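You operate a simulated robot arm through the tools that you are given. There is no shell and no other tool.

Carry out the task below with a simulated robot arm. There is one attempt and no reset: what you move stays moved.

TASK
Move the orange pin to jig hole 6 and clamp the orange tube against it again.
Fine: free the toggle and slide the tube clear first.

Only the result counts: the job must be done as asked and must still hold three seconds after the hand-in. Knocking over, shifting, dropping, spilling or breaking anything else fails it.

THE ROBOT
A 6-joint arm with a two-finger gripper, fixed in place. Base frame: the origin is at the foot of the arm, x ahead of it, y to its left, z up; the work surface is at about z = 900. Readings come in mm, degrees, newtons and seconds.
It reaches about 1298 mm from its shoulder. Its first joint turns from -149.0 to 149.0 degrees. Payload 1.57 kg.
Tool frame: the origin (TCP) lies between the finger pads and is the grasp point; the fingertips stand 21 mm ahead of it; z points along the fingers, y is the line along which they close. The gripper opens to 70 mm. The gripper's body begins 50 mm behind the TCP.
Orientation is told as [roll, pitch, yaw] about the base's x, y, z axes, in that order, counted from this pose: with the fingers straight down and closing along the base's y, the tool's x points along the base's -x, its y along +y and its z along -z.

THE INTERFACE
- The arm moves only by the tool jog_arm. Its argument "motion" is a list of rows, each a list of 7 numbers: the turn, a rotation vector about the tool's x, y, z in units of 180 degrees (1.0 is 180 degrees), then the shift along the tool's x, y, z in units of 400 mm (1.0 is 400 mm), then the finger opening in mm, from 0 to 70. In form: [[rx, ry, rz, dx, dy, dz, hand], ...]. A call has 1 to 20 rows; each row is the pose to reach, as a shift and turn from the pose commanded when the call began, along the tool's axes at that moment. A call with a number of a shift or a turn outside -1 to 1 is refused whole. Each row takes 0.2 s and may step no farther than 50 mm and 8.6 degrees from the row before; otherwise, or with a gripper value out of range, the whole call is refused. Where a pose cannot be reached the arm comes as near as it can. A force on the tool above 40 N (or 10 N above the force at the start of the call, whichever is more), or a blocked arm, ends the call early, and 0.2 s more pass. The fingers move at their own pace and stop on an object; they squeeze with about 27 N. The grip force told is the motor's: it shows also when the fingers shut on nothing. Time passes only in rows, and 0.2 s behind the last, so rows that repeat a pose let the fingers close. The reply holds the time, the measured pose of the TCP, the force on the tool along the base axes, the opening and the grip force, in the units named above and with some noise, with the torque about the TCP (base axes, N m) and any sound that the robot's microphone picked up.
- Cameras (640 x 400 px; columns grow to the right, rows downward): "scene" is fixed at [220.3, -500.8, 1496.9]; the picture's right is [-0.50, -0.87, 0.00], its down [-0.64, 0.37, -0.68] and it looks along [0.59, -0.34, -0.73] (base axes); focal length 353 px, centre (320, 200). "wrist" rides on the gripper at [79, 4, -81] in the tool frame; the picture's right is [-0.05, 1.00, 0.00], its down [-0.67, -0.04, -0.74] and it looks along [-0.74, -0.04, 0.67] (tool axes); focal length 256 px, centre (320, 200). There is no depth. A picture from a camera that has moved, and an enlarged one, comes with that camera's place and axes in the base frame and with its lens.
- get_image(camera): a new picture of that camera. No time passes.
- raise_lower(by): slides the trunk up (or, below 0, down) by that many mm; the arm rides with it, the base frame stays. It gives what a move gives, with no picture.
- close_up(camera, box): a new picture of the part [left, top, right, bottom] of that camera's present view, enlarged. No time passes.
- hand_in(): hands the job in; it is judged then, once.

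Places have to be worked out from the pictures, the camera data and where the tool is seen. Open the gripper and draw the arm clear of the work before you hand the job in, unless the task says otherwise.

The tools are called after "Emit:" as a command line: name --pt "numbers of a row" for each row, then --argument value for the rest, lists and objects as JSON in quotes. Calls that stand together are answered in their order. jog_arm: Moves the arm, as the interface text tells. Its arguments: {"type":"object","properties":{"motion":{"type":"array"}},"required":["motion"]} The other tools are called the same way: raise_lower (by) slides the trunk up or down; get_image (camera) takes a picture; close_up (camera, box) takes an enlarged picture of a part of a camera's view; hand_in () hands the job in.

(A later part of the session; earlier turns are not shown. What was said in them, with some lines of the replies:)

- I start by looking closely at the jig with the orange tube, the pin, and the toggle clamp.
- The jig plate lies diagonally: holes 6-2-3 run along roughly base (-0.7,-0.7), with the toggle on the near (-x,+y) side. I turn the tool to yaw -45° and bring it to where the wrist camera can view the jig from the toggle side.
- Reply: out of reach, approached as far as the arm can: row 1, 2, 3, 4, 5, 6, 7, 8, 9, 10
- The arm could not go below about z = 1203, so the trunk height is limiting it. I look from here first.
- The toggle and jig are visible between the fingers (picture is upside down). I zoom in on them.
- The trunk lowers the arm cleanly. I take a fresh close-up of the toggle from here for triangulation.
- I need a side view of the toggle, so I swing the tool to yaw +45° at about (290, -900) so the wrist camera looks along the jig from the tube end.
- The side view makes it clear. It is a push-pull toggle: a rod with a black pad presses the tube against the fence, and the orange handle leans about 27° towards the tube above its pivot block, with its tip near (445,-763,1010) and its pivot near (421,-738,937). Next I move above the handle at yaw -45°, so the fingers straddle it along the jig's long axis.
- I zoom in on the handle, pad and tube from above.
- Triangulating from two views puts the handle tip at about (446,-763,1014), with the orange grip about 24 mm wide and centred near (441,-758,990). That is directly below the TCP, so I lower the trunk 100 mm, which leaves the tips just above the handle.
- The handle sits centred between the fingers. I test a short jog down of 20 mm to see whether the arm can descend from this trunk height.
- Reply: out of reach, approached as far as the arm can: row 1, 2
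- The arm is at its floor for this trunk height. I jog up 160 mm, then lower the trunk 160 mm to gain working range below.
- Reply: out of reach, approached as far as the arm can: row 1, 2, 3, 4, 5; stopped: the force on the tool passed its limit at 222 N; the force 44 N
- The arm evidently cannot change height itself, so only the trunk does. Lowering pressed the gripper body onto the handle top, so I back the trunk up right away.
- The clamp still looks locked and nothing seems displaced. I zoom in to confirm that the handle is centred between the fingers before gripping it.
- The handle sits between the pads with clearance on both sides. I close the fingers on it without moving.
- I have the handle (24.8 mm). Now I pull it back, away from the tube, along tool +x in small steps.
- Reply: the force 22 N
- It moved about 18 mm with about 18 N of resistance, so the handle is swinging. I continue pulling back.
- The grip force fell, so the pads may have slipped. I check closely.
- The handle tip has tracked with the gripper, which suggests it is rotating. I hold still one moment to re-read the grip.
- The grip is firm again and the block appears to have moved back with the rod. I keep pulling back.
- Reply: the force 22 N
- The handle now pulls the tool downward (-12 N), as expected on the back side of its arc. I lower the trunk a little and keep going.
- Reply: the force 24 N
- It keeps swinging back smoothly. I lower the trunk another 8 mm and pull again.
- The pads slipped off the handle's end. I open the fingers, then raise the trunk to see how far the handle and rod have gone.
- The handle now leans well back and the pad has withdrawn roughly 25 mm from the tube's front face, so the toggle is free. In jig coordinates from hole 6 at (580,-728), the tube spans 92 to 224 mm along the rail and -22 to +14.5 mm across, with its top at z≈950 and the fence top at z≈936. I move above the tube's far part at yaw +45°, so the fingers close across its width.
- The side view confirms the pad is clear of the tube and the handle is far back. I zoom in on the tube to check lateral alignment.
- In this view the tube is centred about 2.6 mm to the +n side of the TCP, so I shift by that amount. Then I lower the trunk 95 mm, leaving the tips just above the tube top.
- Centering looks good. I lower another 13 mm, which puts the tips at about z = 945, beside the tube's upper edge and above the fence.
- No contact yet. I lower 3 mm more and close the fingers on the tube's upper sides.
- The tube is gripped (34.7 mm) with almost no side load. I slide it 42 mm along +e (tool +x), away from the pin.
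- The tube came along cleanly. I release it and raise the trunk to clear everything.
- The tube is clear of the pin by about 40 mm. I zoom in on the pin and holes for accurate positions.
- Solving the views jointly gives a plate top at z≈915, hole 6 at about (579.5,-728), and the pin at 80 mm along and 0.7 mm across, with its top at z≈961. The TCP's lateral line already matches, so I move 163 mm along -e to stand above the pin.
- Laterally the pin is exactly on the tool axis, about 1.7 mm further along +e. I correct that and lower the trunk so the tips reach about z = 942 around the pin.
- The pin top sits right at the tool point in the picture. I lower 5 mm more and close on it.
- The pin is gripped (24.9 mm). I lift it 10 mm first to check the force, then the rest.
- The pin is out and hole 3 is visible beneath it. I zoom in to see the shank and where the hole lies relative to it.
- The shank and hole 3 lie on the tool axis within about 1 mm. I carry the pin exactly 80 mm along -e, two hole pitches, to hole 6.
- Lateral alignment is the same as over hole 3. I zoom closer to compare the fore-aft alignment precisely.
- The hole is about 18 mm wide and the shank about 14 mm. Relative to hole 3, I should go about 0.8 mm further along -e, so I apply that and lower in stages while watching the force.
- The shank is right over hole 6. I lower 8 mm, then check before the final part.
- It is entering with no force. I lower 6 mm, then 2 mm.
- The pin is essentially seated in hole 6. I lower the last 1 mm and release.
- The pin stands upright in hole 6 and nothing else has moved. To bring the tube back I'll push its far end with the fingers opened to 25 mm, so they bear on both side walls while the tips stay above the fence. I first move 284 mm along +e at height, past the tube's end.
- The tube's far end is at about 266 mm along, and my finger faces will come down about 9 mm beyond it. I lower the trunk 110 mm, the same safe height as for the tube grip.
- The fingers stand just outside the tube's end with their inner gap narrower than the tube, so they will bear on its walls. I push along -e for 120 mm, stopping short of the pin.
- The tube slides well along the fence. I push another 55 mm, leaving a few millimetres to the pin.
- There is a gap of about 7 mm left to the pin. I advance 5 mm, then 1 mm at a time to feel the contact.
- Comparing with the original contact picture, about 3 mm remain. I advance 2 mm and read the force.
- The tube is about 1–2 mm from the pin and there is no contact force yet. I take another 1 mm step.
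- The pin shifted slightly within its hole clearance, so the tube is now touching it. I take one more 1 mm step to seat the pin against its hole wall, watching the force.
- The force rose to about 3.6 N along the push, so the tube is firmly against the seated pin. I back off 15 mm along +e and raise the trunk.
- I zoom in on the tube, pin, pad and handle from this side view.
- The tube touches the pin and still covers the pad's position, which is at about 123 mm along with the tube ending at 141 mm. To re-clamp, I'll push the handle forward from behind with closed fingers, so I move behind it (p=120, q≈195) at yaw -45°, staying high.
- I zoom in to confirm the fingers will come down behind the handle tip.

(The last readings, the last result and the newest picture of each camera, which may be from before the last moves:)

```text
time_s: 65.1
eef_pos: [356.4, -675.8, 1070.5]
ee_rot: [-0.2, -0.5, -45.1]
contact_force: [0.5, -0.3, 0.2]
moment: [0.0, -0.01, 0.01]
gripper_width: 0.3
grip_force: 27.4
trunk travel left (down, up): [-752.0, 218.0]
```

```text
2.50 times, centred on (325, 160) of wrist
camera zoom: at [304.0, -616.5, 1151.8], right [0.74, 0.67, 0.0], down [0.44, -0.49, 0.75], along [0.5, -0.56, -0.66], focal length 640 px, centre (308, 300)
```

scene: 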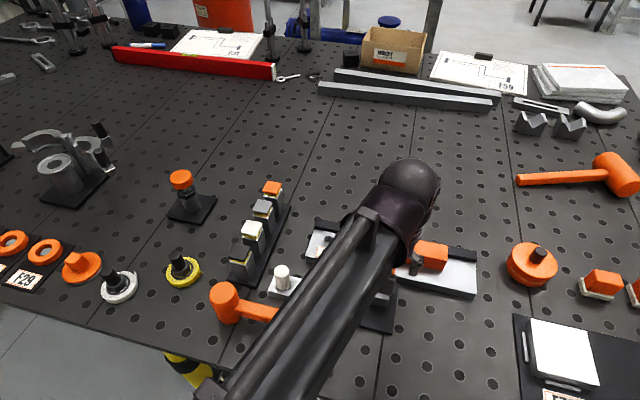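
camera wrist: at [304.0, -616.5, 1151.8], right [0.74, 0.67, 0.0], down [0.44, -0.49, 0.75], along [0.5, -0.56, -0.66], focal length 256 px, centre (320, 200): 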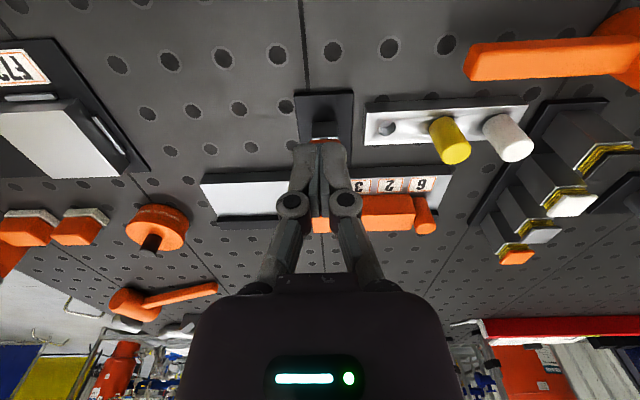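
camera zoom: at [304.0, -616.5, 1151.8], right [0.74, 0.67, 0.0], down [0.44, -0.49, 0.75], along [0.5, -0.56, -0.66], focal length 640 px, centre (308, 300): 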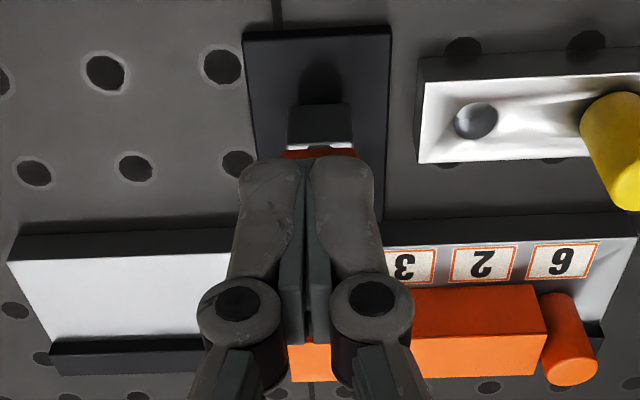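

The tip lies at roughly q = 158–170, clear of the finger fronts at q≈187. I lower the trunk 67 mm so the tips reach z≈982.

Emit:
raise_lower --by -67

Emit:
close_up --camera "wrist" --box '[220, 50, 420, 270]'

Emit:
close_up --camera "scene" --box '[290, 200, 490, 340]'

```text
time_s: 66.1
eef_pos: [356.8, -675.5, 1004.2]
ee_rot: [-0.1, -0.5, -45.0]
contact_force: [-0.4, -0.6, 0.1]
moment: [-0.03, -0.01, 0.0]
gripper_width: 0.0
grip_force: 26.9
trunk travel left (down, up): [-685.0, 285.0]
```

```text
1.82 times, centred on (320, 160) of wrist
camera zoom: at [304.1, -617.1, 1084.7], right [0.74, 0.67, 0.0], down [0.44, -0.49, 0.75], along [0.5, -0.56, -0.66], focal length 465 px, centre (320, 273)
```

zoom: 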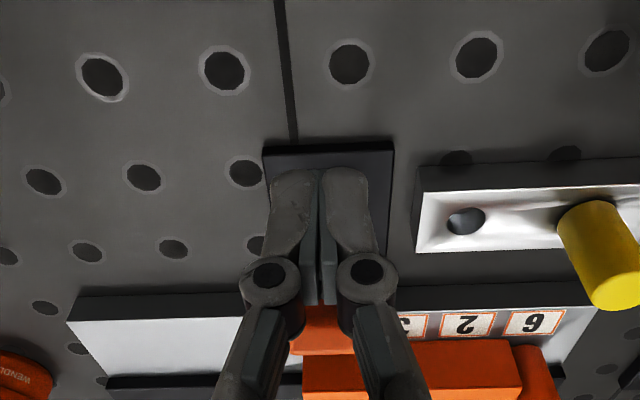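

```text
2.86 times, centred on (390, 270) of scene
camera zoom: at [220.3, -500.8, 1496.9], right [-0.5, -0.87, 0.0], down [-0.64, 0.37, -0.68], along [0.59, -0.34, -0.73], focal length 1010 px, centre (120, 0)
```

zoom: 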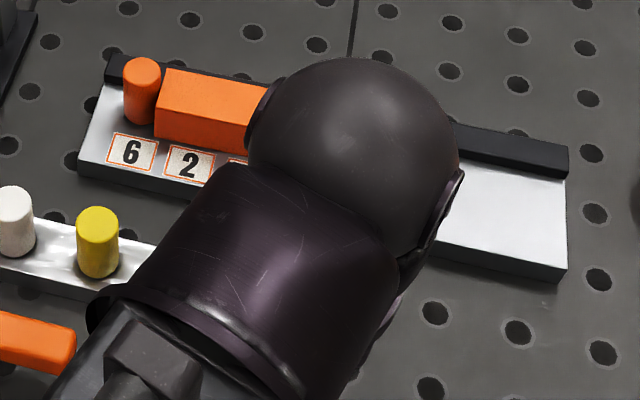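

No contact so far. I push forward along -n (tool -x) in 5 mm rows for 45 mm and watch the resistance.

Emit:
jog_arm --pt "0 0 0 -0.0125 0 0 0" --pt "0 0 0 -0.025 0 0 0" --pt "0 0 0 -0.0375 0 0 0" --pt "0 0 0 -0.05 0 0 0" --pt "0 0 0 -0.0625 0 0 0" --pt "0 0 0 -0.075 0 0 0" --pt "0 0 0 -0.0875 0 0 0" --pt "0 0 0 -0.1 0 0 0" --pt "0 0 0 -0.1125 0 0 0"

Emit:
close_up --camera "wrist" --box '[220, 50, 420, 270]'

```text
time_s: 68.1
eef_pos: [390.1, -708.7, 1003.0]
ee_rot: [-0.1, -0.4, -45.0]
contact_force: [-1.1, 1.1, 0.0]
moment: [-0.03, 0.03, 0.0]
gripper_width: 0.0
grip_force: 28.2
trunk travel left (down, up): [-685.0, 285.0]
```

```text
1.82 times, centred on (320, 160) of wrist
camera zoom: at [336.8, -648.8, 1084.6], right [0.74, 0.67, 0.0], down [0.44, -0.49, 0.75], along [0.5, -0.56, -0.66], focal length 465 px, centre (320, 273)
```

zoom: 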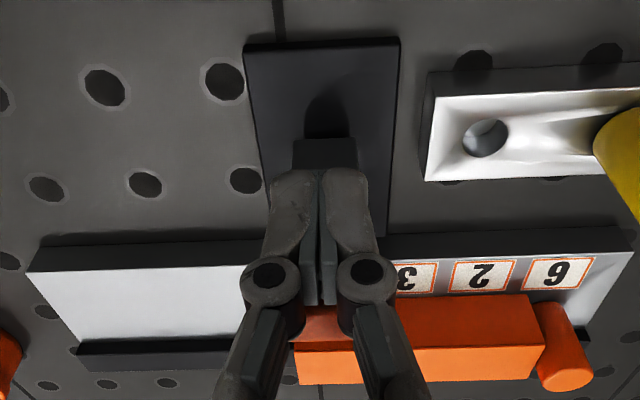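

Light contact (about 1.5 N) and the handle is moving forward with the fingers. I continue another 30 mm.

Emit:
jog_arm --pt "0 0 0 -0.0125 0 0 0" --pt "0 0 0 -0.025 0 0 0" --pt "0 0 0 -0.0375 0 0 0" --pt "0 0 0 -0.05 0 0 0" --pt "0 0 0 -0.0625 0 0 0" --pt "0 0 0 -0.075 0 0 0"

Emit:
close_up --camera "wrist" --box '[220, 50, 420, 270]'

```text
time_s: 69.5
eef_pos: [409.1, -728.3, 1004.0]
ee_rot: [0.1, -0.5, -45.0]
contact_force: [0.2, 1.5, 0.1]
moment: [-0.01, 0.03, 0.02]
gripper_width: 6.1
grip_force: 28.3
trunk travel left (down, up): [-685.0, 285.0]
```

```text
1.82 times, centred on (320, 160) of wrist
camera zoom: at [356.9, -669.7, 1084.8], right [0.74, 0.67, 0.0], down [0.44, -0.49, 0.75], along [0.5, -0.56, -0.66], focal length 465 px, centre (320, 273)
```

zoom: 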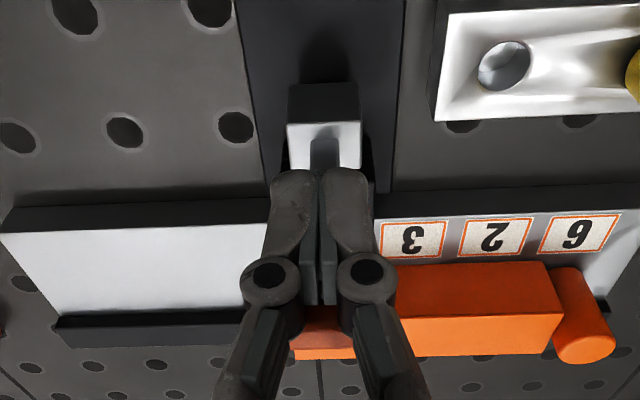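

The opening reads 6.1 mm although closed was commanded. I look closer before going on.

Emit:
close_up --camera "wrist" --box '[260, 90, 380, 230]'

Emit:
jog_arm --pt "0 0 0 0 0 0 0" --pt "0 0 0 0 0 0 0"

Emit:
close_up --camera "scene" --box '[290, 200, 490, 340]'

```text
2.86 times, centred on (320, 160) of wrist
camera zoom: at [356.9, -669.7, 1084.8], right [0.74, 0.67, 0.0], down [0.44, -0.49, 0.75], along [0.5, -0.56, -0.66], focal length 731 px, centre (320, 314)
```

zoom: 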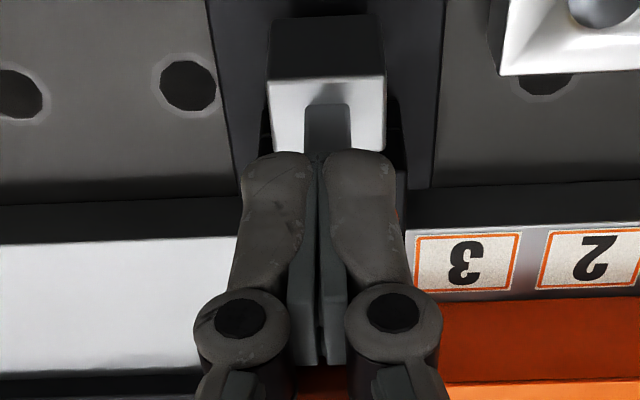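

```text
time_s: 70.1
eef_pos: [409.3, -728.5, 1003.7]
ee_rot: [-0.1, -0.5, -44.9]
contact_force: [-1.4, 1.3, 0.2]
moment: [0.02, 0.02, -0.04]
gripper_width: 5.9
grip_force: 29.0
trunk travel left (down, up): [-685.0, 285.0]
```

```text
2.86 times, centred on (390, 270) of scene
camera zoom: at [220.3, -500.8, 1496.9], right [-0.5, -0.87, 0.0], down [-0.64, 0.37, -0.68], along [0.59, -0.34, -0.73], focal length 1010 px, centre (120, 0)
```

zoom: 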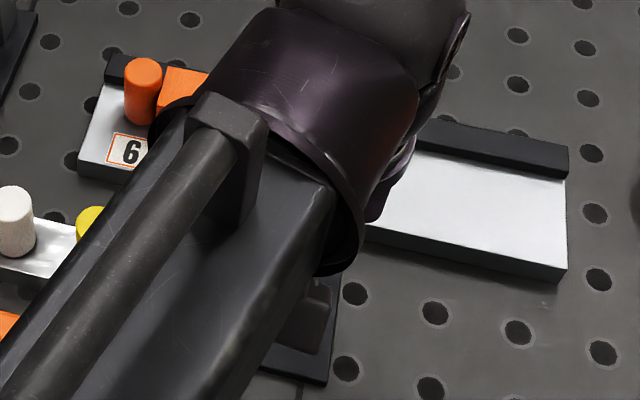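

I back off 6 mm to see whether the fingers close fully again.

Emit:
jog_arm --pt "0 0 0 0.0075 0 0 0" --pt "0 0 0 0.015 0 0 0" --pt "0 0 0 0.015 0 0 0"

Emit:
close_up --camera "wrist" --box '[220, 50, 420, 270]'

```text
time_s: 70.9
eef_pos: [405.8, -725.6, 1004.8]
ee_rot: [-0.1, -0.5, -45.0]
contact_force: [0.3, 1.0, 1.0]
moment: [-0.04, -0.03, -0.01]
gripper_width: 5.8
grip_force: 28.5
trunk travel left (down, up): [-685.0, 285.0]
```

```text
1.82 times, centred on (320, 160) of wrist
camera zoom: at [353.0, -666.2, 1084.7], right [0.74, 0.67, 0.0], down [0.44, -0.49, 0.75], along [0.5, -0.56, -0.66], focal length 465 px, centre (320, 273)
```

zoom: 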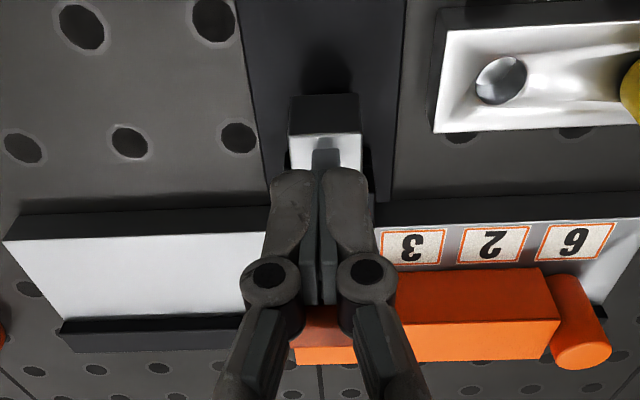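

Still 5.8 mm. I retreat another 35 mm and look for anything caught between the fingers.

Emit:
jog_arm --pt "0 0 0 0.025 0 0 0" --pt "0 0 0 0.05 0 0 0" --pt "0 0 0 0.0875 0 0 0" --pt "0 0 0 0.0875 0 0 0"

Emit:
get_image --camera "wrist"

Emit:
close_up --camera "wrist" --box '[220, 50, 420, 270]'

```text
time_s: 71.9
eef_pos: [380.4, -701.2, 1003.9]
ee_rot: [-0.2, -0.5, -44.9]
contact_force: [-1.2, 0.2, 0.9]
moment: [0.03, 0.0, -0.01]
gripper_width: 0.0
grip_force: 28.6
trunk travel left (down, up): [-685.0, 285.0]
```

```text
taken
camera wrist: at [327.8, -641.6, 1084.6], right [0.74, 0.67, 0.0], down [0.44, -0.49, 0.75], along [0.5, -0.56, -0.66], focal length 256 px, centre (320, 200)
```

wrist: 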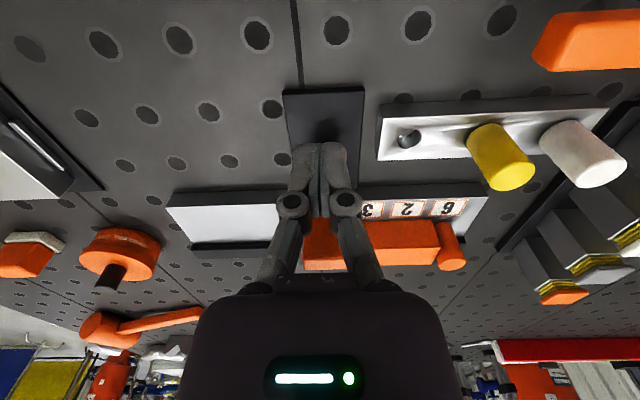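

```text
1.82 times, centred on (320, 160) of wrist
camera zoom: at [327.8, -641.6, 1084.6], right [0.74, 0.67, 0.0], down [0.44, -0.49, 0.75], along [0.5, -0.56, -0.66], focal length 465 px, centre (320, 273)
```

zoom: 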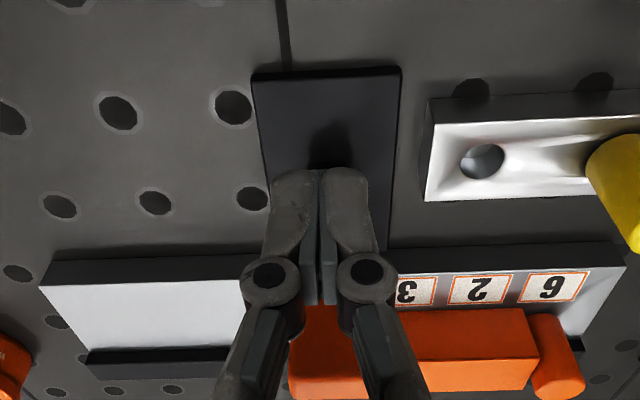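

The fingers closed again once clear. I raise the trunk to see where the handle stands now.

Emit:
raise_lower --by 80

Emit:
jog_arm --pt "0 0 0 0.05 0 0 30" --pt "0 0 0 0.1 0 0 70" --pt "0 0 0 0.1 0 0 70"

Emit:
close_up --camera "wrist" --box '[230, 70, 470, 250]'

```text
time_s: 73.1
eef_pos: [380.2, -700.5, 1083.4]
ee_rot: [-0.1, -0.5, -45.0]
contact_force: [0.1, 0.7, -0.1]
moment: [0.01, 0.01, -0.01]
gripper_width: 0.0
grip_force: 28.8
trunk travel left (down, up): [-765.0, 205.0]
```

```text
time_s: 73.9
eef_pos: [351.7, -672.5, 1084.7]
ee_rot: [-0.1, -0.5, -45.0]
contact_force: [-0.4, 0.0, 0.1]
moment: [-0.04, -0.01, 0.0]
gripper_width: 69.9
grip_force: 0.0
trunk travel left (down, up): [-765.0, 205.0]
```

```text
2.22 times, centred on (350, 160) of wrist
camera zoom: at [299.9, -613.6, 1164.5], right [0.74, 0.67, 0.0], down [0.44, -0.49, 0.75], along [0.5, -0.56, -0.66], focal length 569 px, centre (253, 289)
```

zoom: 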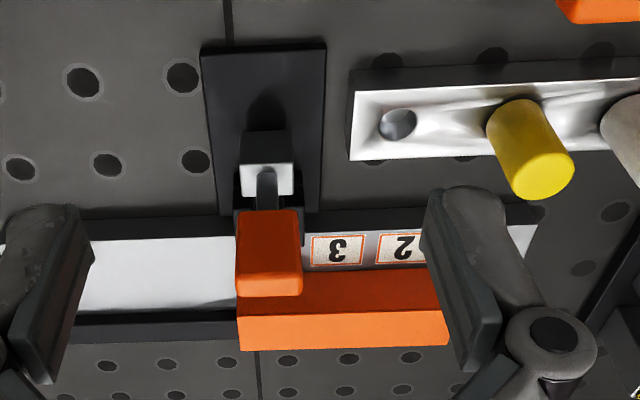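

The handle now stands about vertical (tip q≈110), so it is halfway closed. I'll finish by gripping it as I did when opening, so I move above it with the fingers open.

Emit:
jog_arm --pt "0 0 0 -0.0555 0.0015 0 70" --pt "0 0 0 -0.111 0.003 0 70" --pt "0 0 0 -0.1665 0.0045 0 70" --pt "0 0 0 -0.222 0.00575 0 70" --pt "0 0 0 -0.222 0.00575 0 70"

Emit:
close_up --camera "wrist" --box '[230, 0, 410, 120]'

```text
time_s: 75.1
eef_pos: [415.5, -735.5, 1083.6]
ee_rot: [-0.2, -0.6, -45.0]
contact_force: [-0.3, -0.2, 0.1]
moment: [-0.01, 0.04, -0.01]
gripper_width: 69.9
grip_force: 0.1
trunk travel left (down, up): [-765.0, 205.0]
```

```text
3.33 times, centred on (320, 60) of wrist
camera zoom: at [363.6, -676.3, 1164.8], right [0.74, 0.67, 0.0], down [0.44, -0.49, 0.75], along [0.5, -0.56, -0.66], focal length 853 px, centre (320, 667)
```

zoom: 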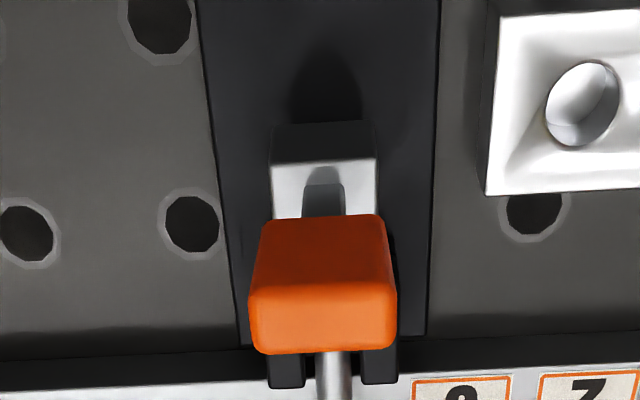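

The handle tip is near (q≈118, z≈1020), about vertical. I shift 4 mm back to centre on it and lower to TCP z≈993, keeping the gripper body above the tip.

Emit:
jog_arm --pt "0 0 0 0.01 0 0 70" --pt "0 0 0 0.01 0 0 70"

Emit:
raise_lower --by -75

Emit:
raise_lower --by -16

Emit:
close_up --camera "wrist" --box '[190, 30, 450, 270]'

```text
time_s: 75.7
eef_pos: [413.6, -731.9, 1083.0]
ee_rot: [-0.1, -0.5, -45.0]
contact_force: [0.3, 0.1, -0.2]
moment: [0.05, 0.0, 0.0]
gripper_width: 70.0
grip_force: 0.1
trunk travel left (down, up): [-765.0, 205.0]
```

```text
time_s: 76.8
eef_pos: [413.8, -732.3, 1008.5]
ee_rot: [-0.1, -0.5, -45.1]
contact_force: [0.5, 0.0, 0.2]
moment: [0.03, 0.03, -0.01]
gripper_width: 70.0
grip_force: 0.1
trunk travel left (down, up): [-690.0, 280.0]
```

```text
time_s: 77.5
eef_pos: [413.8, -733.1, 993.5]
ee_rot: [-0.1, -0.5, -45.0]
contact_force: [-0.2, 1.0, 0.4]
moment: [0.0, -0.02, 0.03]
gripper_width: 69.6
grip_force: 0.1
trunk travel left (down, up): [-674.0, 296.0]
```

```text
1.67 times, centred on (320, 150) of wrist
camera zoom: at [361.1, -673.0, 1073.6], right [0.74, 0.67, 0.0], down [0.44, -0.49, 0.75], along [0.5, -0.56, -0.66], focal length 427 px, centre (320, 283)
```

zoom: 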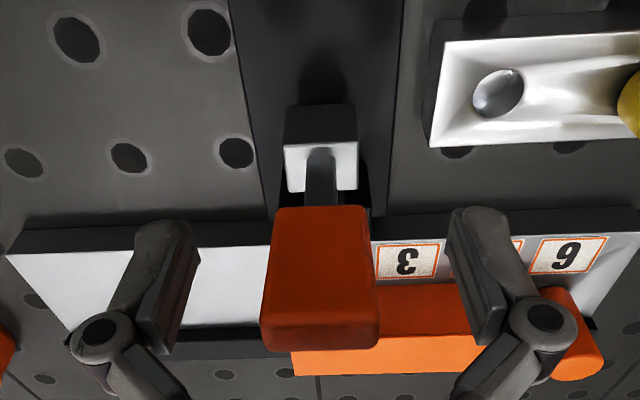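

The handle is between the pads. I close on it, then push forward in small steps.

Emit:
jog_arm --pt "0 0 0 0 0 0 45" --pt "0 0 0 0 0 0 15" --pt "0 0 0 0 0 0 15" --pt "0 0 0 0 0 0 15"

Emit:
jog_arm --pt "0 0 0 -0.0125 0 0 15" --pt "0 0 0 -0.025 0 0 15" --pt "0 0 0 -0.0375 0 0 15" --pt "0 0 0 -0.0375 0 0 15"

Emit:
close_up --camera "wrist" --box '[190, 30, 450, 270]'

```text
time_s: 78.5
eef_pos: [413.9, -732.1, 993.3]
ee_rot: [-0.1, -0.5, -45.1]
contact_force: [1.3, 0.5, 5.3]
moment: [-0.03, -0.1, 0.0]
gripper_width: 25.5
grip_force: 32.7
trunk travel left (down, up): [-674.0, 296.0]
```

```text
time_s: 79.5
eef_pos: [423.1, -741.5, 992.9]
ee_rot: [-0.1, -0.5, -45.0]
contact_force: [-3.9, 7.0, -2.3]
moment: [0.36, 0.3, 0.02]
gripper_width: 25.3
grip_force: 32.2
trunk travel left (down, up): [-674.0, 296.0]
```

```text
1.67 times, centred on (320, 150) of wrist
camera zoom: at [371.3, -682.7, 1074.0], right [0.74, 0.67, 0.0], down [0.44, -0.49, 0.75], along [0.5, -0.56, -0.66], focal length 427 px, centre (320, 283)
```

zoom: 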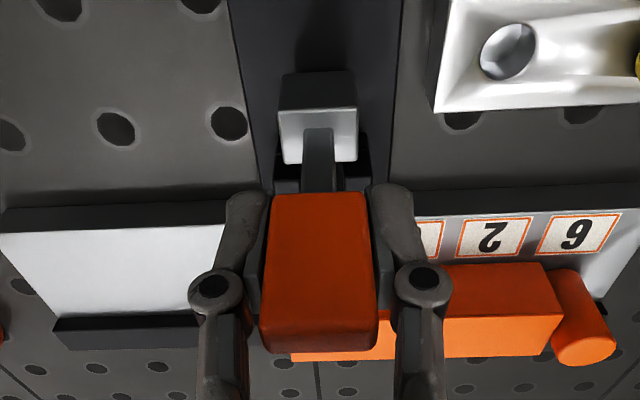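

It is moving forward with about 8 N. I continue another 15 mm.

Emit:
jog_arm --pt "0 0 0 -0.0125 0 0 15" --pt "0 0 0 -0.025 0 0 15" --pt "0 0 0 -0.0375 0 0 15" --pt "0 0 0 -0.0375 0 0 15"

Emit:
close_up --camera "wrist" --box '[190, 30, 450, 270]'

```text
time_s: 80.5
eef_pos: [433.8, -752.8, 993.4]
ee_rot: [-0.1, -0.4, -45.0]
contact_force: [-10.6, 16.1, -12.5]
moment: [0.63, 0.57, 0.0]
gripper_width: 25.8
grip_force: 31.3
trunk travel left (down, up): [-674.0, 296.0]
```

```text
1.67 times, centred on (320, 150) of wrist
camera zoom: at [381.8, -693.4, 1074.2], right [0.74, 0.67, 0.0], down [0.44, -0.49, 0.75], along [0.5, -0.56, -0.66], focal length 427 px, centre (320, 283)
```

zoom: 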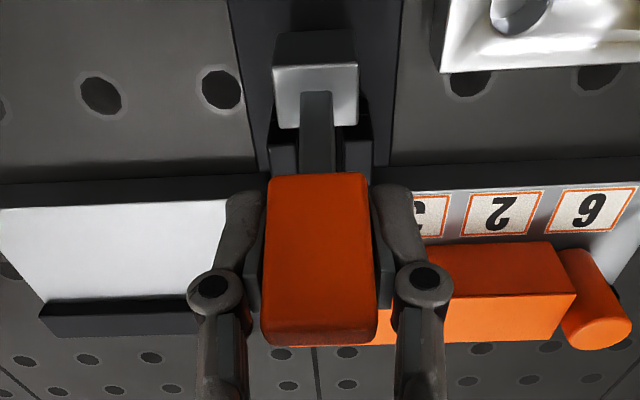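

Resistance is now about 19 N sideways and -12 N vertical, as the arc descends. I lower the trunk 5 mm to follow it, then push on towards the original grip place (442.9,-760.7,987).

Emit:
raise_lower --by -5

Emit:
jog_arm --pt "0 0 0 -0.01 0 0 15" --pt "0 0 0 -0.02 0 0 15" --pt "0 0 0 -0.03 0 0 15" --pt "0 0 0 -0.03 0 0 15"

Emit:
close_up --camera "wrist" --box '[190, 30, 450, 270]'

```text
time_s: 81.0
eef_pos: [436.2, -753.9, 989.4]
ee_rot: [-0.2, -0.8, -45.0]
contact_force: [3.9, -1.6, 21.8]
moment: [0.18, 0.16, 0.04]
gripper_width: 25.2
grip_force: 31.9
trunk travel left (down, up): [-669.0, 301.0]
```

```text
time_s: 82.0
eef_pos: [444.2, -761.2, 987.5]
ee_rot: [-0.1, -0.5, -44.9]
contact_force: [-8.8, 16.4, -11.9]
moment: [0.29, 0.3, 0.01]
gripper_width: 24.5
grip_force: 32.0
trunk travel left (down, up): [-669.0, 301.0]
```

```text
1.67 times, centred on (320, 150) of wrist
camera zoom: at [390.4, -702.0, 1068.8], right [0.74, 0.67, 0.0], down [0.44, -0.49, 0.75], along [0.5, -0.56, -0.66], focal length 427 px, centre (320, 283)
```

zoom: 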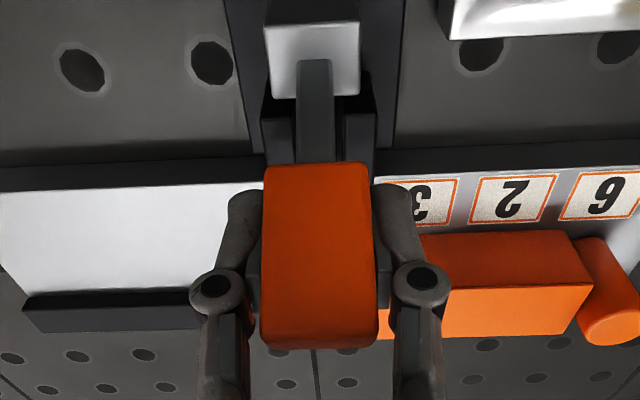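

The block is back to its original place, while the handle is a few degrees short of its original lean. I push 5 mm further with a small trunk drop to get it fully over.

Emit:
raise_lower --by -2

Emit:
jog_arm --pt "0 0 0 -0.005 0 0 15" --pt "0 0 0 -0.01 0 0 15" --pt "0 0 0 -0.0125 0 0 15" --pt "0 0 0 -0.0125 0 0 15"

Emit:
close_up --camera "wrist" --box '[190, 30, 450, 270]'

```text
time_s: 82.5
eef_pos: [443.5, -761.1, 987.7]
ee_rot: [-0.2, -0.7, -45.0]
contact_force: [-0.2, 7.0, 14.1]
moment: [0.57, 0.47, -0.07]
gripper_width: 24.6
grip_force: 32.3
trunk travel left (down, up): [-667.0, 303.0]
```

```text
time_s: 83.5
eef_pos: [445.2, -765.6, 986.3]
ee_rot: [-0.1, -0.6, -45.0]
contact_force: [-6.8, 16.8, -11.7]
moment: [0.26, 0.3, 0.0]
gripper_width: 24.2
grip_force: 32.5
trunk travel left (down, up): [-667.0, 303.0]
```

```text
1.67 times, centred on (320, 150) of wrist
camera zoom: at [393.8, -705.4, 1067.0], right [0.74, 0.67, 0.0], down [0.44, -0.49, 0.75], along [0.5, -0.56, -0.66], focal length 427 px, centre (320, 283)
```

zoom: 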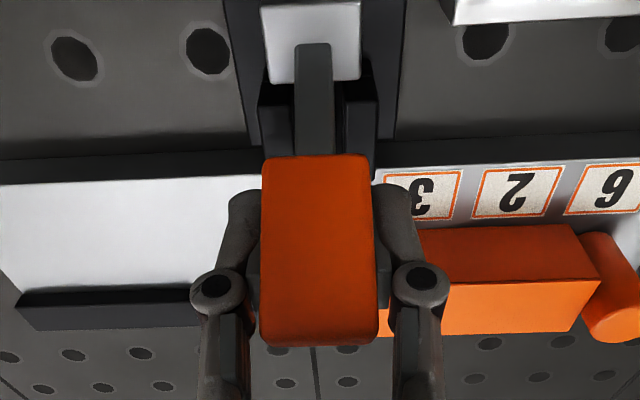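

The handle pose now matches the original within measurement error. I push 4 mm more to feel whether it is against its end stop.

Emit:
jog_arm --pt "0 0 0 -0.005 0 0 15" --pt "0 0 0 -0.01 0 0 15" --pt "0 0 0 -0.01 0 0 15"

Emit:
close_up --camera "wrist" --box '[190, 30, 450, 270]'

```text
time_s: 84.3
eef_pos: [448.0, -767.8, 986.9]
ee_rot: [-0.1, -0.5, -44.9]
contact_force: [-11.4, 19.9, -6.6]
moment: [-0.15, -0.05, -0.04]
gripper_width: 23.8
grip_force: 31.7
trunk travel left (down, up): [-667.0, 303.0]
```

```text
1.67 times, centred on (320, 150) of wrist
camera zoom: at [396.4, -707.9, 1067.9], right [0.74, 0.67, 0.0], down [0.44, -0.49, 0.75], along [0.5, -0.56, -0.66], focal length 427 px, centre (320, 283)
```

zoom: 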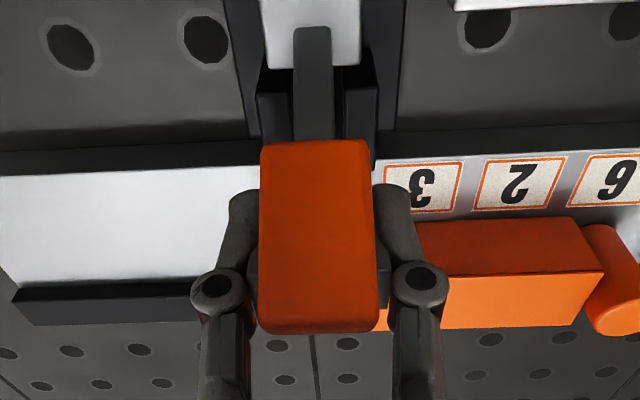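

The handle did not move this time and the pads slid on it, so it is at its end stop in the original locked pose. I open the fingers without pulling back, then raise straight up.

Emit:
jog_arm --pt "0 0 0 0 0 0 35" --pt "0 0 0 0 0 0 60" --pt "0 0 0 0 0 0 70" --pt "0 0 0 0 0 0 70"

Emit:
raise_lower --by 120

Emit:
get_image --camera "wrist"

Emit:
close_up --camera "wrist" --box '[170, 0, 480, 150]'

```text
time_s: 85.3
eef_pos: [449.8, -768.6, 985.4]
ee_rot: [-0.1, -0.5, -45.0]
contact_force: [0.3, 0.1, 0.9]
moment: [0.0, 0.01, 0.0]
gripper_width: 70.1
grip_force: 0.1
trunk travel left (down, up): [-667.0, 303.0]
```

```text
time_s: 86.8
eef_pos: [449.2, -768.4, 1107.0]
ee_rot: [0.0, -0.5, -45.0]
contact_force: [-0.4, -0.2, -0.7]
moment: [0.02, 0.02, -0.01]
gripper_width: 70.1
grip_force: 0.1
trunk travel left (down, up): [-787.0, 183.0]
```

```text
taken
camera wrist: at [397.3, -709.4, 1186.5], right [0.74, 0.67, 0.0], down [0.44, -0.49, 0.75], along [0.5, -0.56, -0.66], focal length 256 px, centre (320, 200)
```

wrist: 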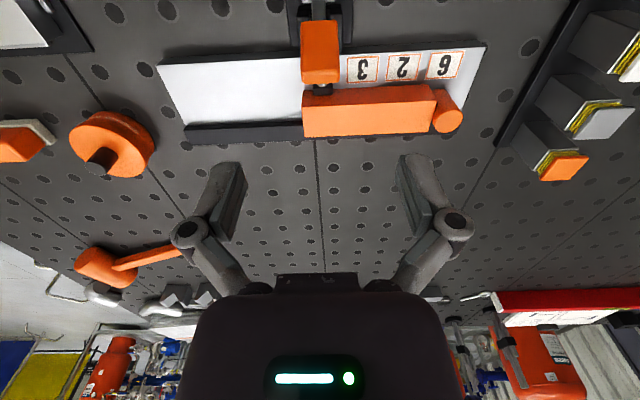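

```text
2.06 times, centred on (325, 75) of wrist
camera zoom: at [397.3, -709.4, 1186.5], right [0.74, 0.67, 0.0], down [0.44, -0.49, 0.75], along [0.5, -0.56, -0.66], focal length 528 px, centre (310, 458)
```

zoom: 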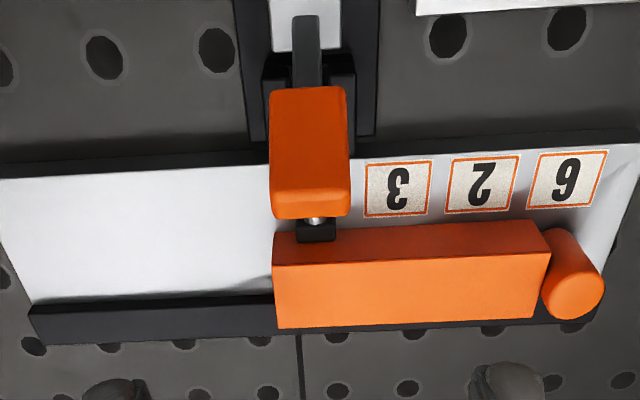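

The pad presses the tube against the fence and the tube end meets the pin at hole 6. I raise to the start height and draw the arm away towards its starting place so the fixed camera can see everything.

Emit:
raise_lower --by 95

Emit:
jog_arm --pt "0 0 0 0.025 0.08 0 70" --pt "0 0 0 0.05 0.16 0 70" --pt "0 0 0 0.075 0.24 0 70" --pt "0 0 0 0.1 0.32 0 70" --pt "0 0 0 0.125 0.4 0 70" --pt "0 0 0 0.15 0.48 0 70" --pt "0 0 0 0.175 0.56 0 70" --pt "0 0 0 0.2 0.64 0 70" --pt "0 0 0 0.225 0.72 0 70" --pt "0 0 0 0.25 0.8 0 70"

Emit:
get_image --camera "scene"

Emit:
close_up --camera "scene" --box '[290, 200, 490, 340]'

Emit:
close_up --camera "scene" --box '[310, 205, 410, 275]'

```text
time_s: 88.1
eef_pos: [449.4, -768.7, 1200.3]
ee_rot: [-0.1, -0.6, -44.9]
contact_force: [-0.3, 0.9, -1.0]
moment: [0.0, -0.02, 0.01]
gripper_width: 70.0
grip_force: 0.0
trunk travel left (down, up): [-882.0, 88.0]
```

```text
time_s: 90.3
eef_pos: [608.2, -471.4, 1201.9]
ee_rot: [-0.3, -0.5, -45.0]
contact_force: [0.6, 0.6, 0.3]
moment: [0.0, 0.01, -0.01]
gripper_width: 70.0
grip_force: 0.0
trunk travel left (down, up): [-882.0, 88.0]
```

```text
taken
```

scene: 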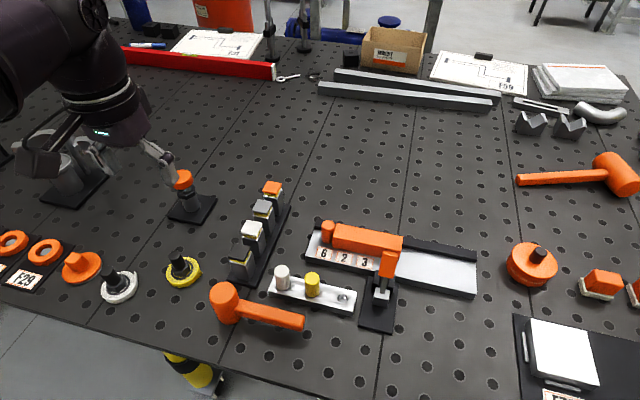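

```text
2.86 times, centred on (390, 270) of scene
camera zoom: at [220.3, -500.8, 1496.9], right [-0.5, -0.87, 0.0], down [-0.64, 0.37, -0.68], along [0.59, -0.34, -0.73], focal length 1010 px, centre (120, 0)
```

zoom: 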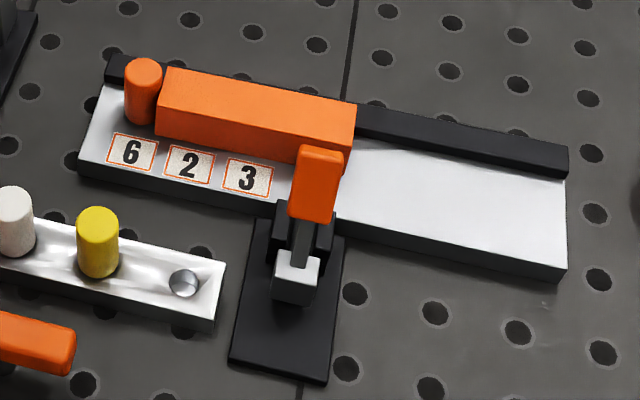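

```text
5.71 times, centred on (360, 240) of scene
camera zoom: at [220.3, -500.8, 1496.9], right [-0.5, -0.87, 0.0], down [-0.64, 0.37, -0.68], along [0.59, -0.34, -0.73], focal length 2019 px, centre (91, -29)
```

zoom: 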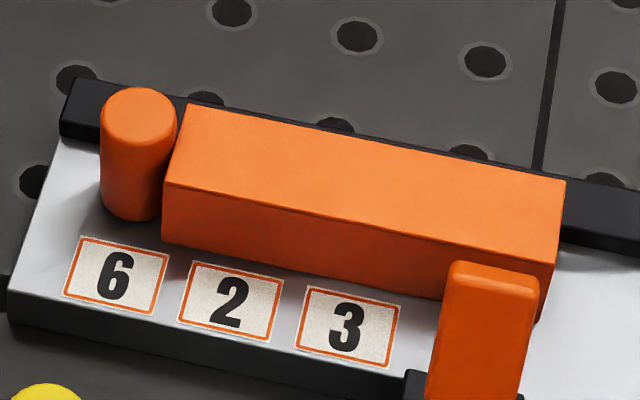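

Everything else is untouched, the handle is in its original locked pose and the tube sits along the fence. I zoom tightly on the pin–tube contact to be sure there is no gap.

Emit:
close_up --camera "scene" --box '[320, 215, 352, 248]'

Emit:
get_image --camera "wrist"

```text
12.12 times, centred on (336, 232) of scene
camera zoom: at [220.3, -500.8, 1496.9], right [-0.5, -0.87, 0.0], down [-0.64, 0.37, -0.68], along [0.59, -0.34, -0.73], focal length 4283 px, centre (126, -182)
```

zoom: 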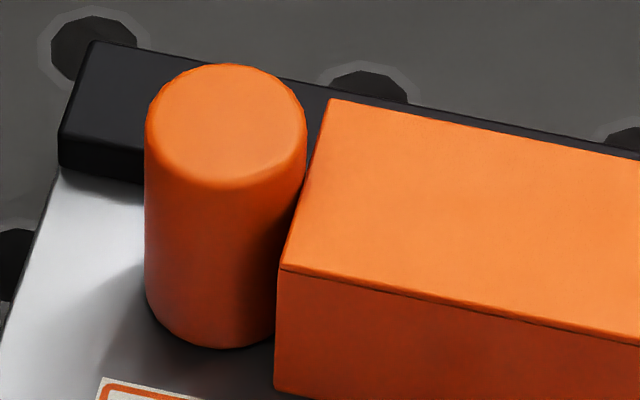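

```text
taken
camera wrist: at [555.7, -410.7, 1281.7], right [0.74, 0.67, 0.0], down [0.44, -0.49, 0.75], along [0.5, -0.56, -0.66], focal length 256 px, centre (320, 200)
```

wrist: 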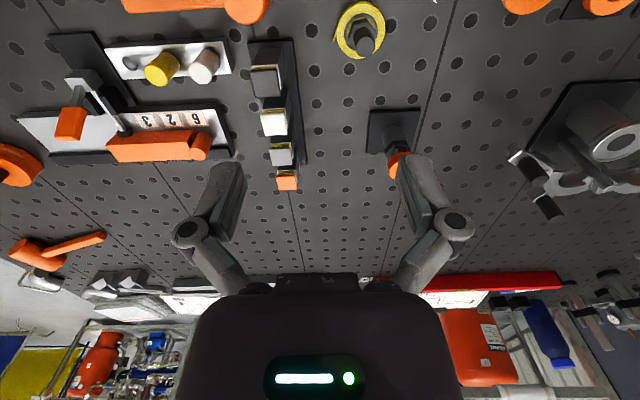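

In the fixed view the spacing looks the same as in the original contact picture. To be certain, I move the wrist camera, still high up, to look straight across the jig along the contact plane between pin and tube.

Emit:
jog_arm --pt "0 0 0 0.0414 -0.0679 0 70" --pt "0 0 0 0.0828 -0.1358 0 70" --pt "0 0 0 0.1241 -0.2036 0 70" --pt "0 0 0 0.1655 -0.2715 0 70" --pt "0 0 0 0.2069 -0.3394 0 70" --pt "0 0 0 0.2483 -0.4073 0 70" --pt "0 0 0 0.2896 -0.4751 0 70" --pt "0 0 0 0.331 -0.543 0 70"

Emit:
get_image --camera "wrist"

```text
time_s: 92.1
eef_pos: [358.1, -531.9, 1200.7]
ee_rot: [-0.1, -0.5, -44.9]
contact_force: [0.3, 0.1, -0.3]
moment: [0.0, -0.03, 0.0]
gripper_width: 70.0
grip_force: 0.0
out of reach, approached as far as the arm can: row 8
trunk travel left (down, up): [-882.0, 88.0]
```

```text
taken
camera wrist: at [305.2, -472.9, 1281.7], right [0.74, 0.67, 0.0], down [0.44, -0.49, 0.75], along [0.5, -0.56, -0.66], focal length 256 px, centre (320, 200)
```

wrist: 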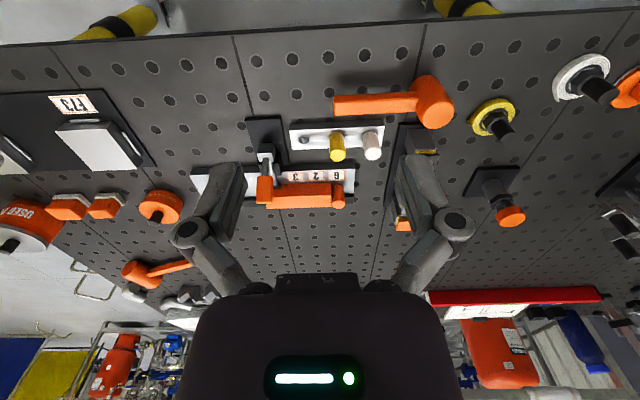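

Emit:
close_up --camera "wrist" --box '[320, 175, 360, 215]'

Emit:
close_up --camera "wrist" --box '[230, 100, 380, 225]'

```text
10.00 times, centred on (340, 195) of wrist
camera zoom: at [305.2, -472.9, 1281.7], right [0.74, 0.67, 0.0], down [0.44, -0.49, 0.75], along [0.5, -0.56, -0.66], focal length 2560 px, centre (120, 250)
```

zoom: 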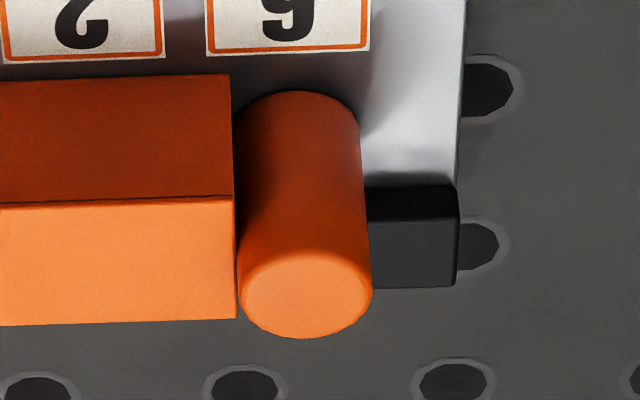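

```text
3.20 times, centred on (305, 162) of wrist
camera zoom: at [305.2, -472.9, 1281.7], right [0.74, 0.67, 0.0], down [0.44, -0.49, 0.75], along [0.5, -0.56, -0.66], focal length 819 px, centre (368, 320)
```

zoom: 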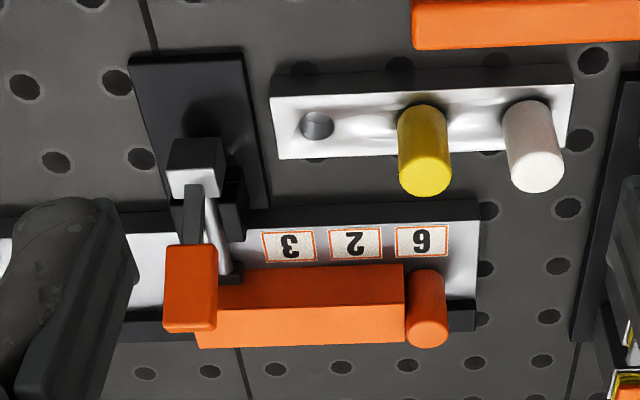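

There may be a sliver between tube and pin. I zoom in further to measure it.

Emit:
close_up --camera "wrist" --box '[325, 180, 341, 210]'

Emit:
close_up --camera "wrist" --box '[327, 182, 337, 196]'

```text
13.33 times, centred on (333, 195) of wrist
camera zoom: at [305.2, -472.9, 1281.7], right [0.74, 0.67, 0.0], down [0.44, -0.49, 0.75], along [0.5, -0.56, -0.66], focal length 3413 px, centre (147, 267)
```

zoom: 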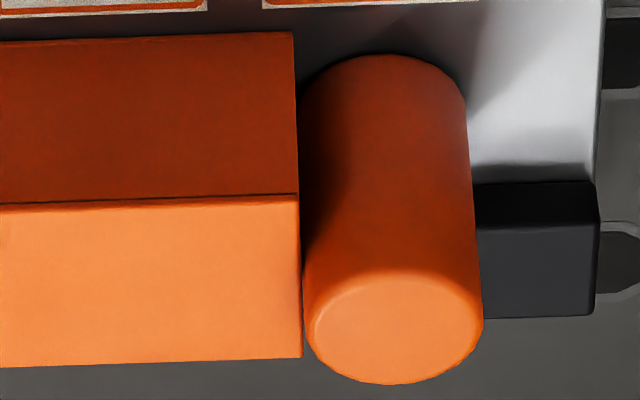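

```text
16.00 times, centred on (332, 189) of wrist
camera zoom: at [305.2, -472.9, 1281.7], right [0.74, 0.67, 0.0], down [0.44, -0.49, 0.75], along [0.5, -0.56, -0.66], focal length 4096 px, centre (128, 376)
```

zoom: 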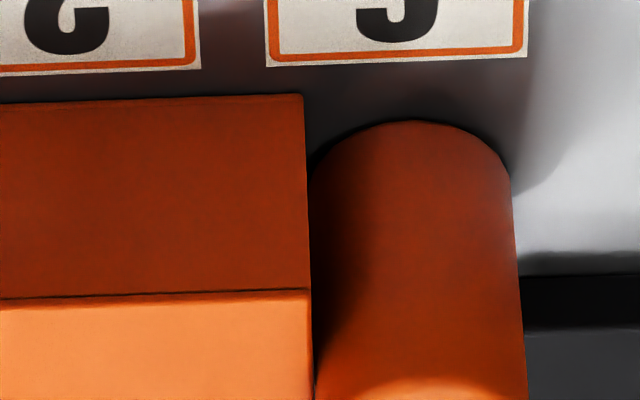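

The remaining sliver is about 0.5–0.9 mm, no larger than my estimate for the original setup. The handle, block and pad match their original locked pose, and they have stayed there for seven seconds. I draw the arm back to its starting place with the gripper open and take a last look.

Emit:
jog_arm --pt "0 0 0 -0.0414 0.0679 0 70" --pt "0 0 0 -0.0828 0.1358 0 70" --pt "0 0 0 -0.1241 0.2036 0 70" --pt "0 0 0 -0.1655 0.2715 0 70" --pt "0 0 0 -0.2069 0.3394 0 70" --pt "0 0 0 -0.2483 0.4073 0 70" --pt "0 0 0 -0.2896 0.4751 0 70" --pt "0 0 0 -0.331 0.543 0 70"

Emit:
get_image --camera "scene"

Emit:
close_up --camera "scene" --box '[290, 200, 490, 340]'

```text
time_s: 93.9
eef_pos: [606.6, -473.0, 1201.0]
ee_rot: [-0.2, -0.5, -45.0]
contact_force: [-0.1, -0.2, -0.5]
moment: [-0.03, 0.03, 0.0]
gripper_width: 69.7
grip_force: 0.0
trunk travel left (down, up): [-882.0, 88.0]
```

```text
taken
```

scene: 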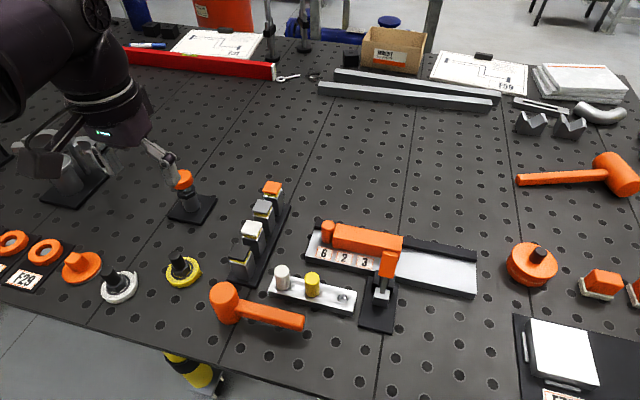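

```text
2.86 times, centred on (390, 270) of scene
camera zoom: at [220.3, -500.8, 1496.9], right [-0.5, -0.87, 0.0], down [-0.64, 0.37, -0.68], along [0.59, -0.34, -0.73], focal length 1010 px, centre (120, 0)
```

zoom: 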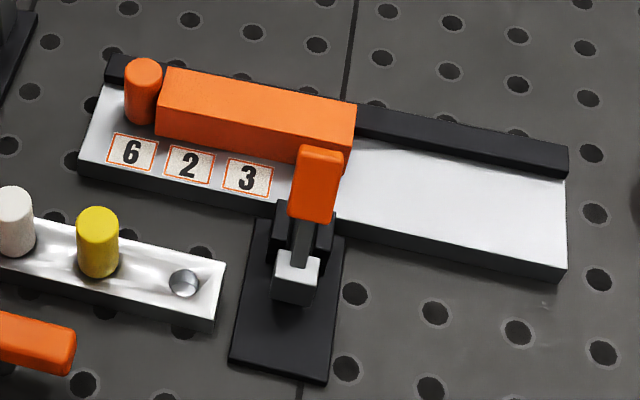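

The pin stands in hole 6, the tube lies along the fence up against it, and the toggle is locked in its original pose. The neighbouring objects look unmoved, the gripper is open and the arm is clear, so I hand the job in.

Emit:
hand_in

```text
The job is handed in.
```

The orange pin is now in jig hole 6, and the orange tube is clamped against the fence and up to the pin. The job is handed in, but no verdict has come back yet.

- **Pin:** it went into hole 6 without resistance, to the same depth it had in hole 3. It moved slightly within the hole's clearance when the tube was pushed up to it.
- **Tube:** I pushed it along the fence until I felt contact with the pin. In the last close-ups there is a sliver of about 0.5–0.9 mm between them. By my estimates the original setup showed a similar gap of about 1 mm, so I left it.
- **Toggle:** I pushed the handle back to its end stop. The handle and the pivot block behind it match their original positions, and they had not moved about eight seconds after I let go.
- **One mishap:** early on, lowering the trunk pressed the gripper body onto the toggle handle with a peak of about 222 N. I backed off at once. The clamp worked normally afterwards, and its base looks unmoved.

The other objects look unmoved in the final view. The gripper is open and the arm is back at its starting place.
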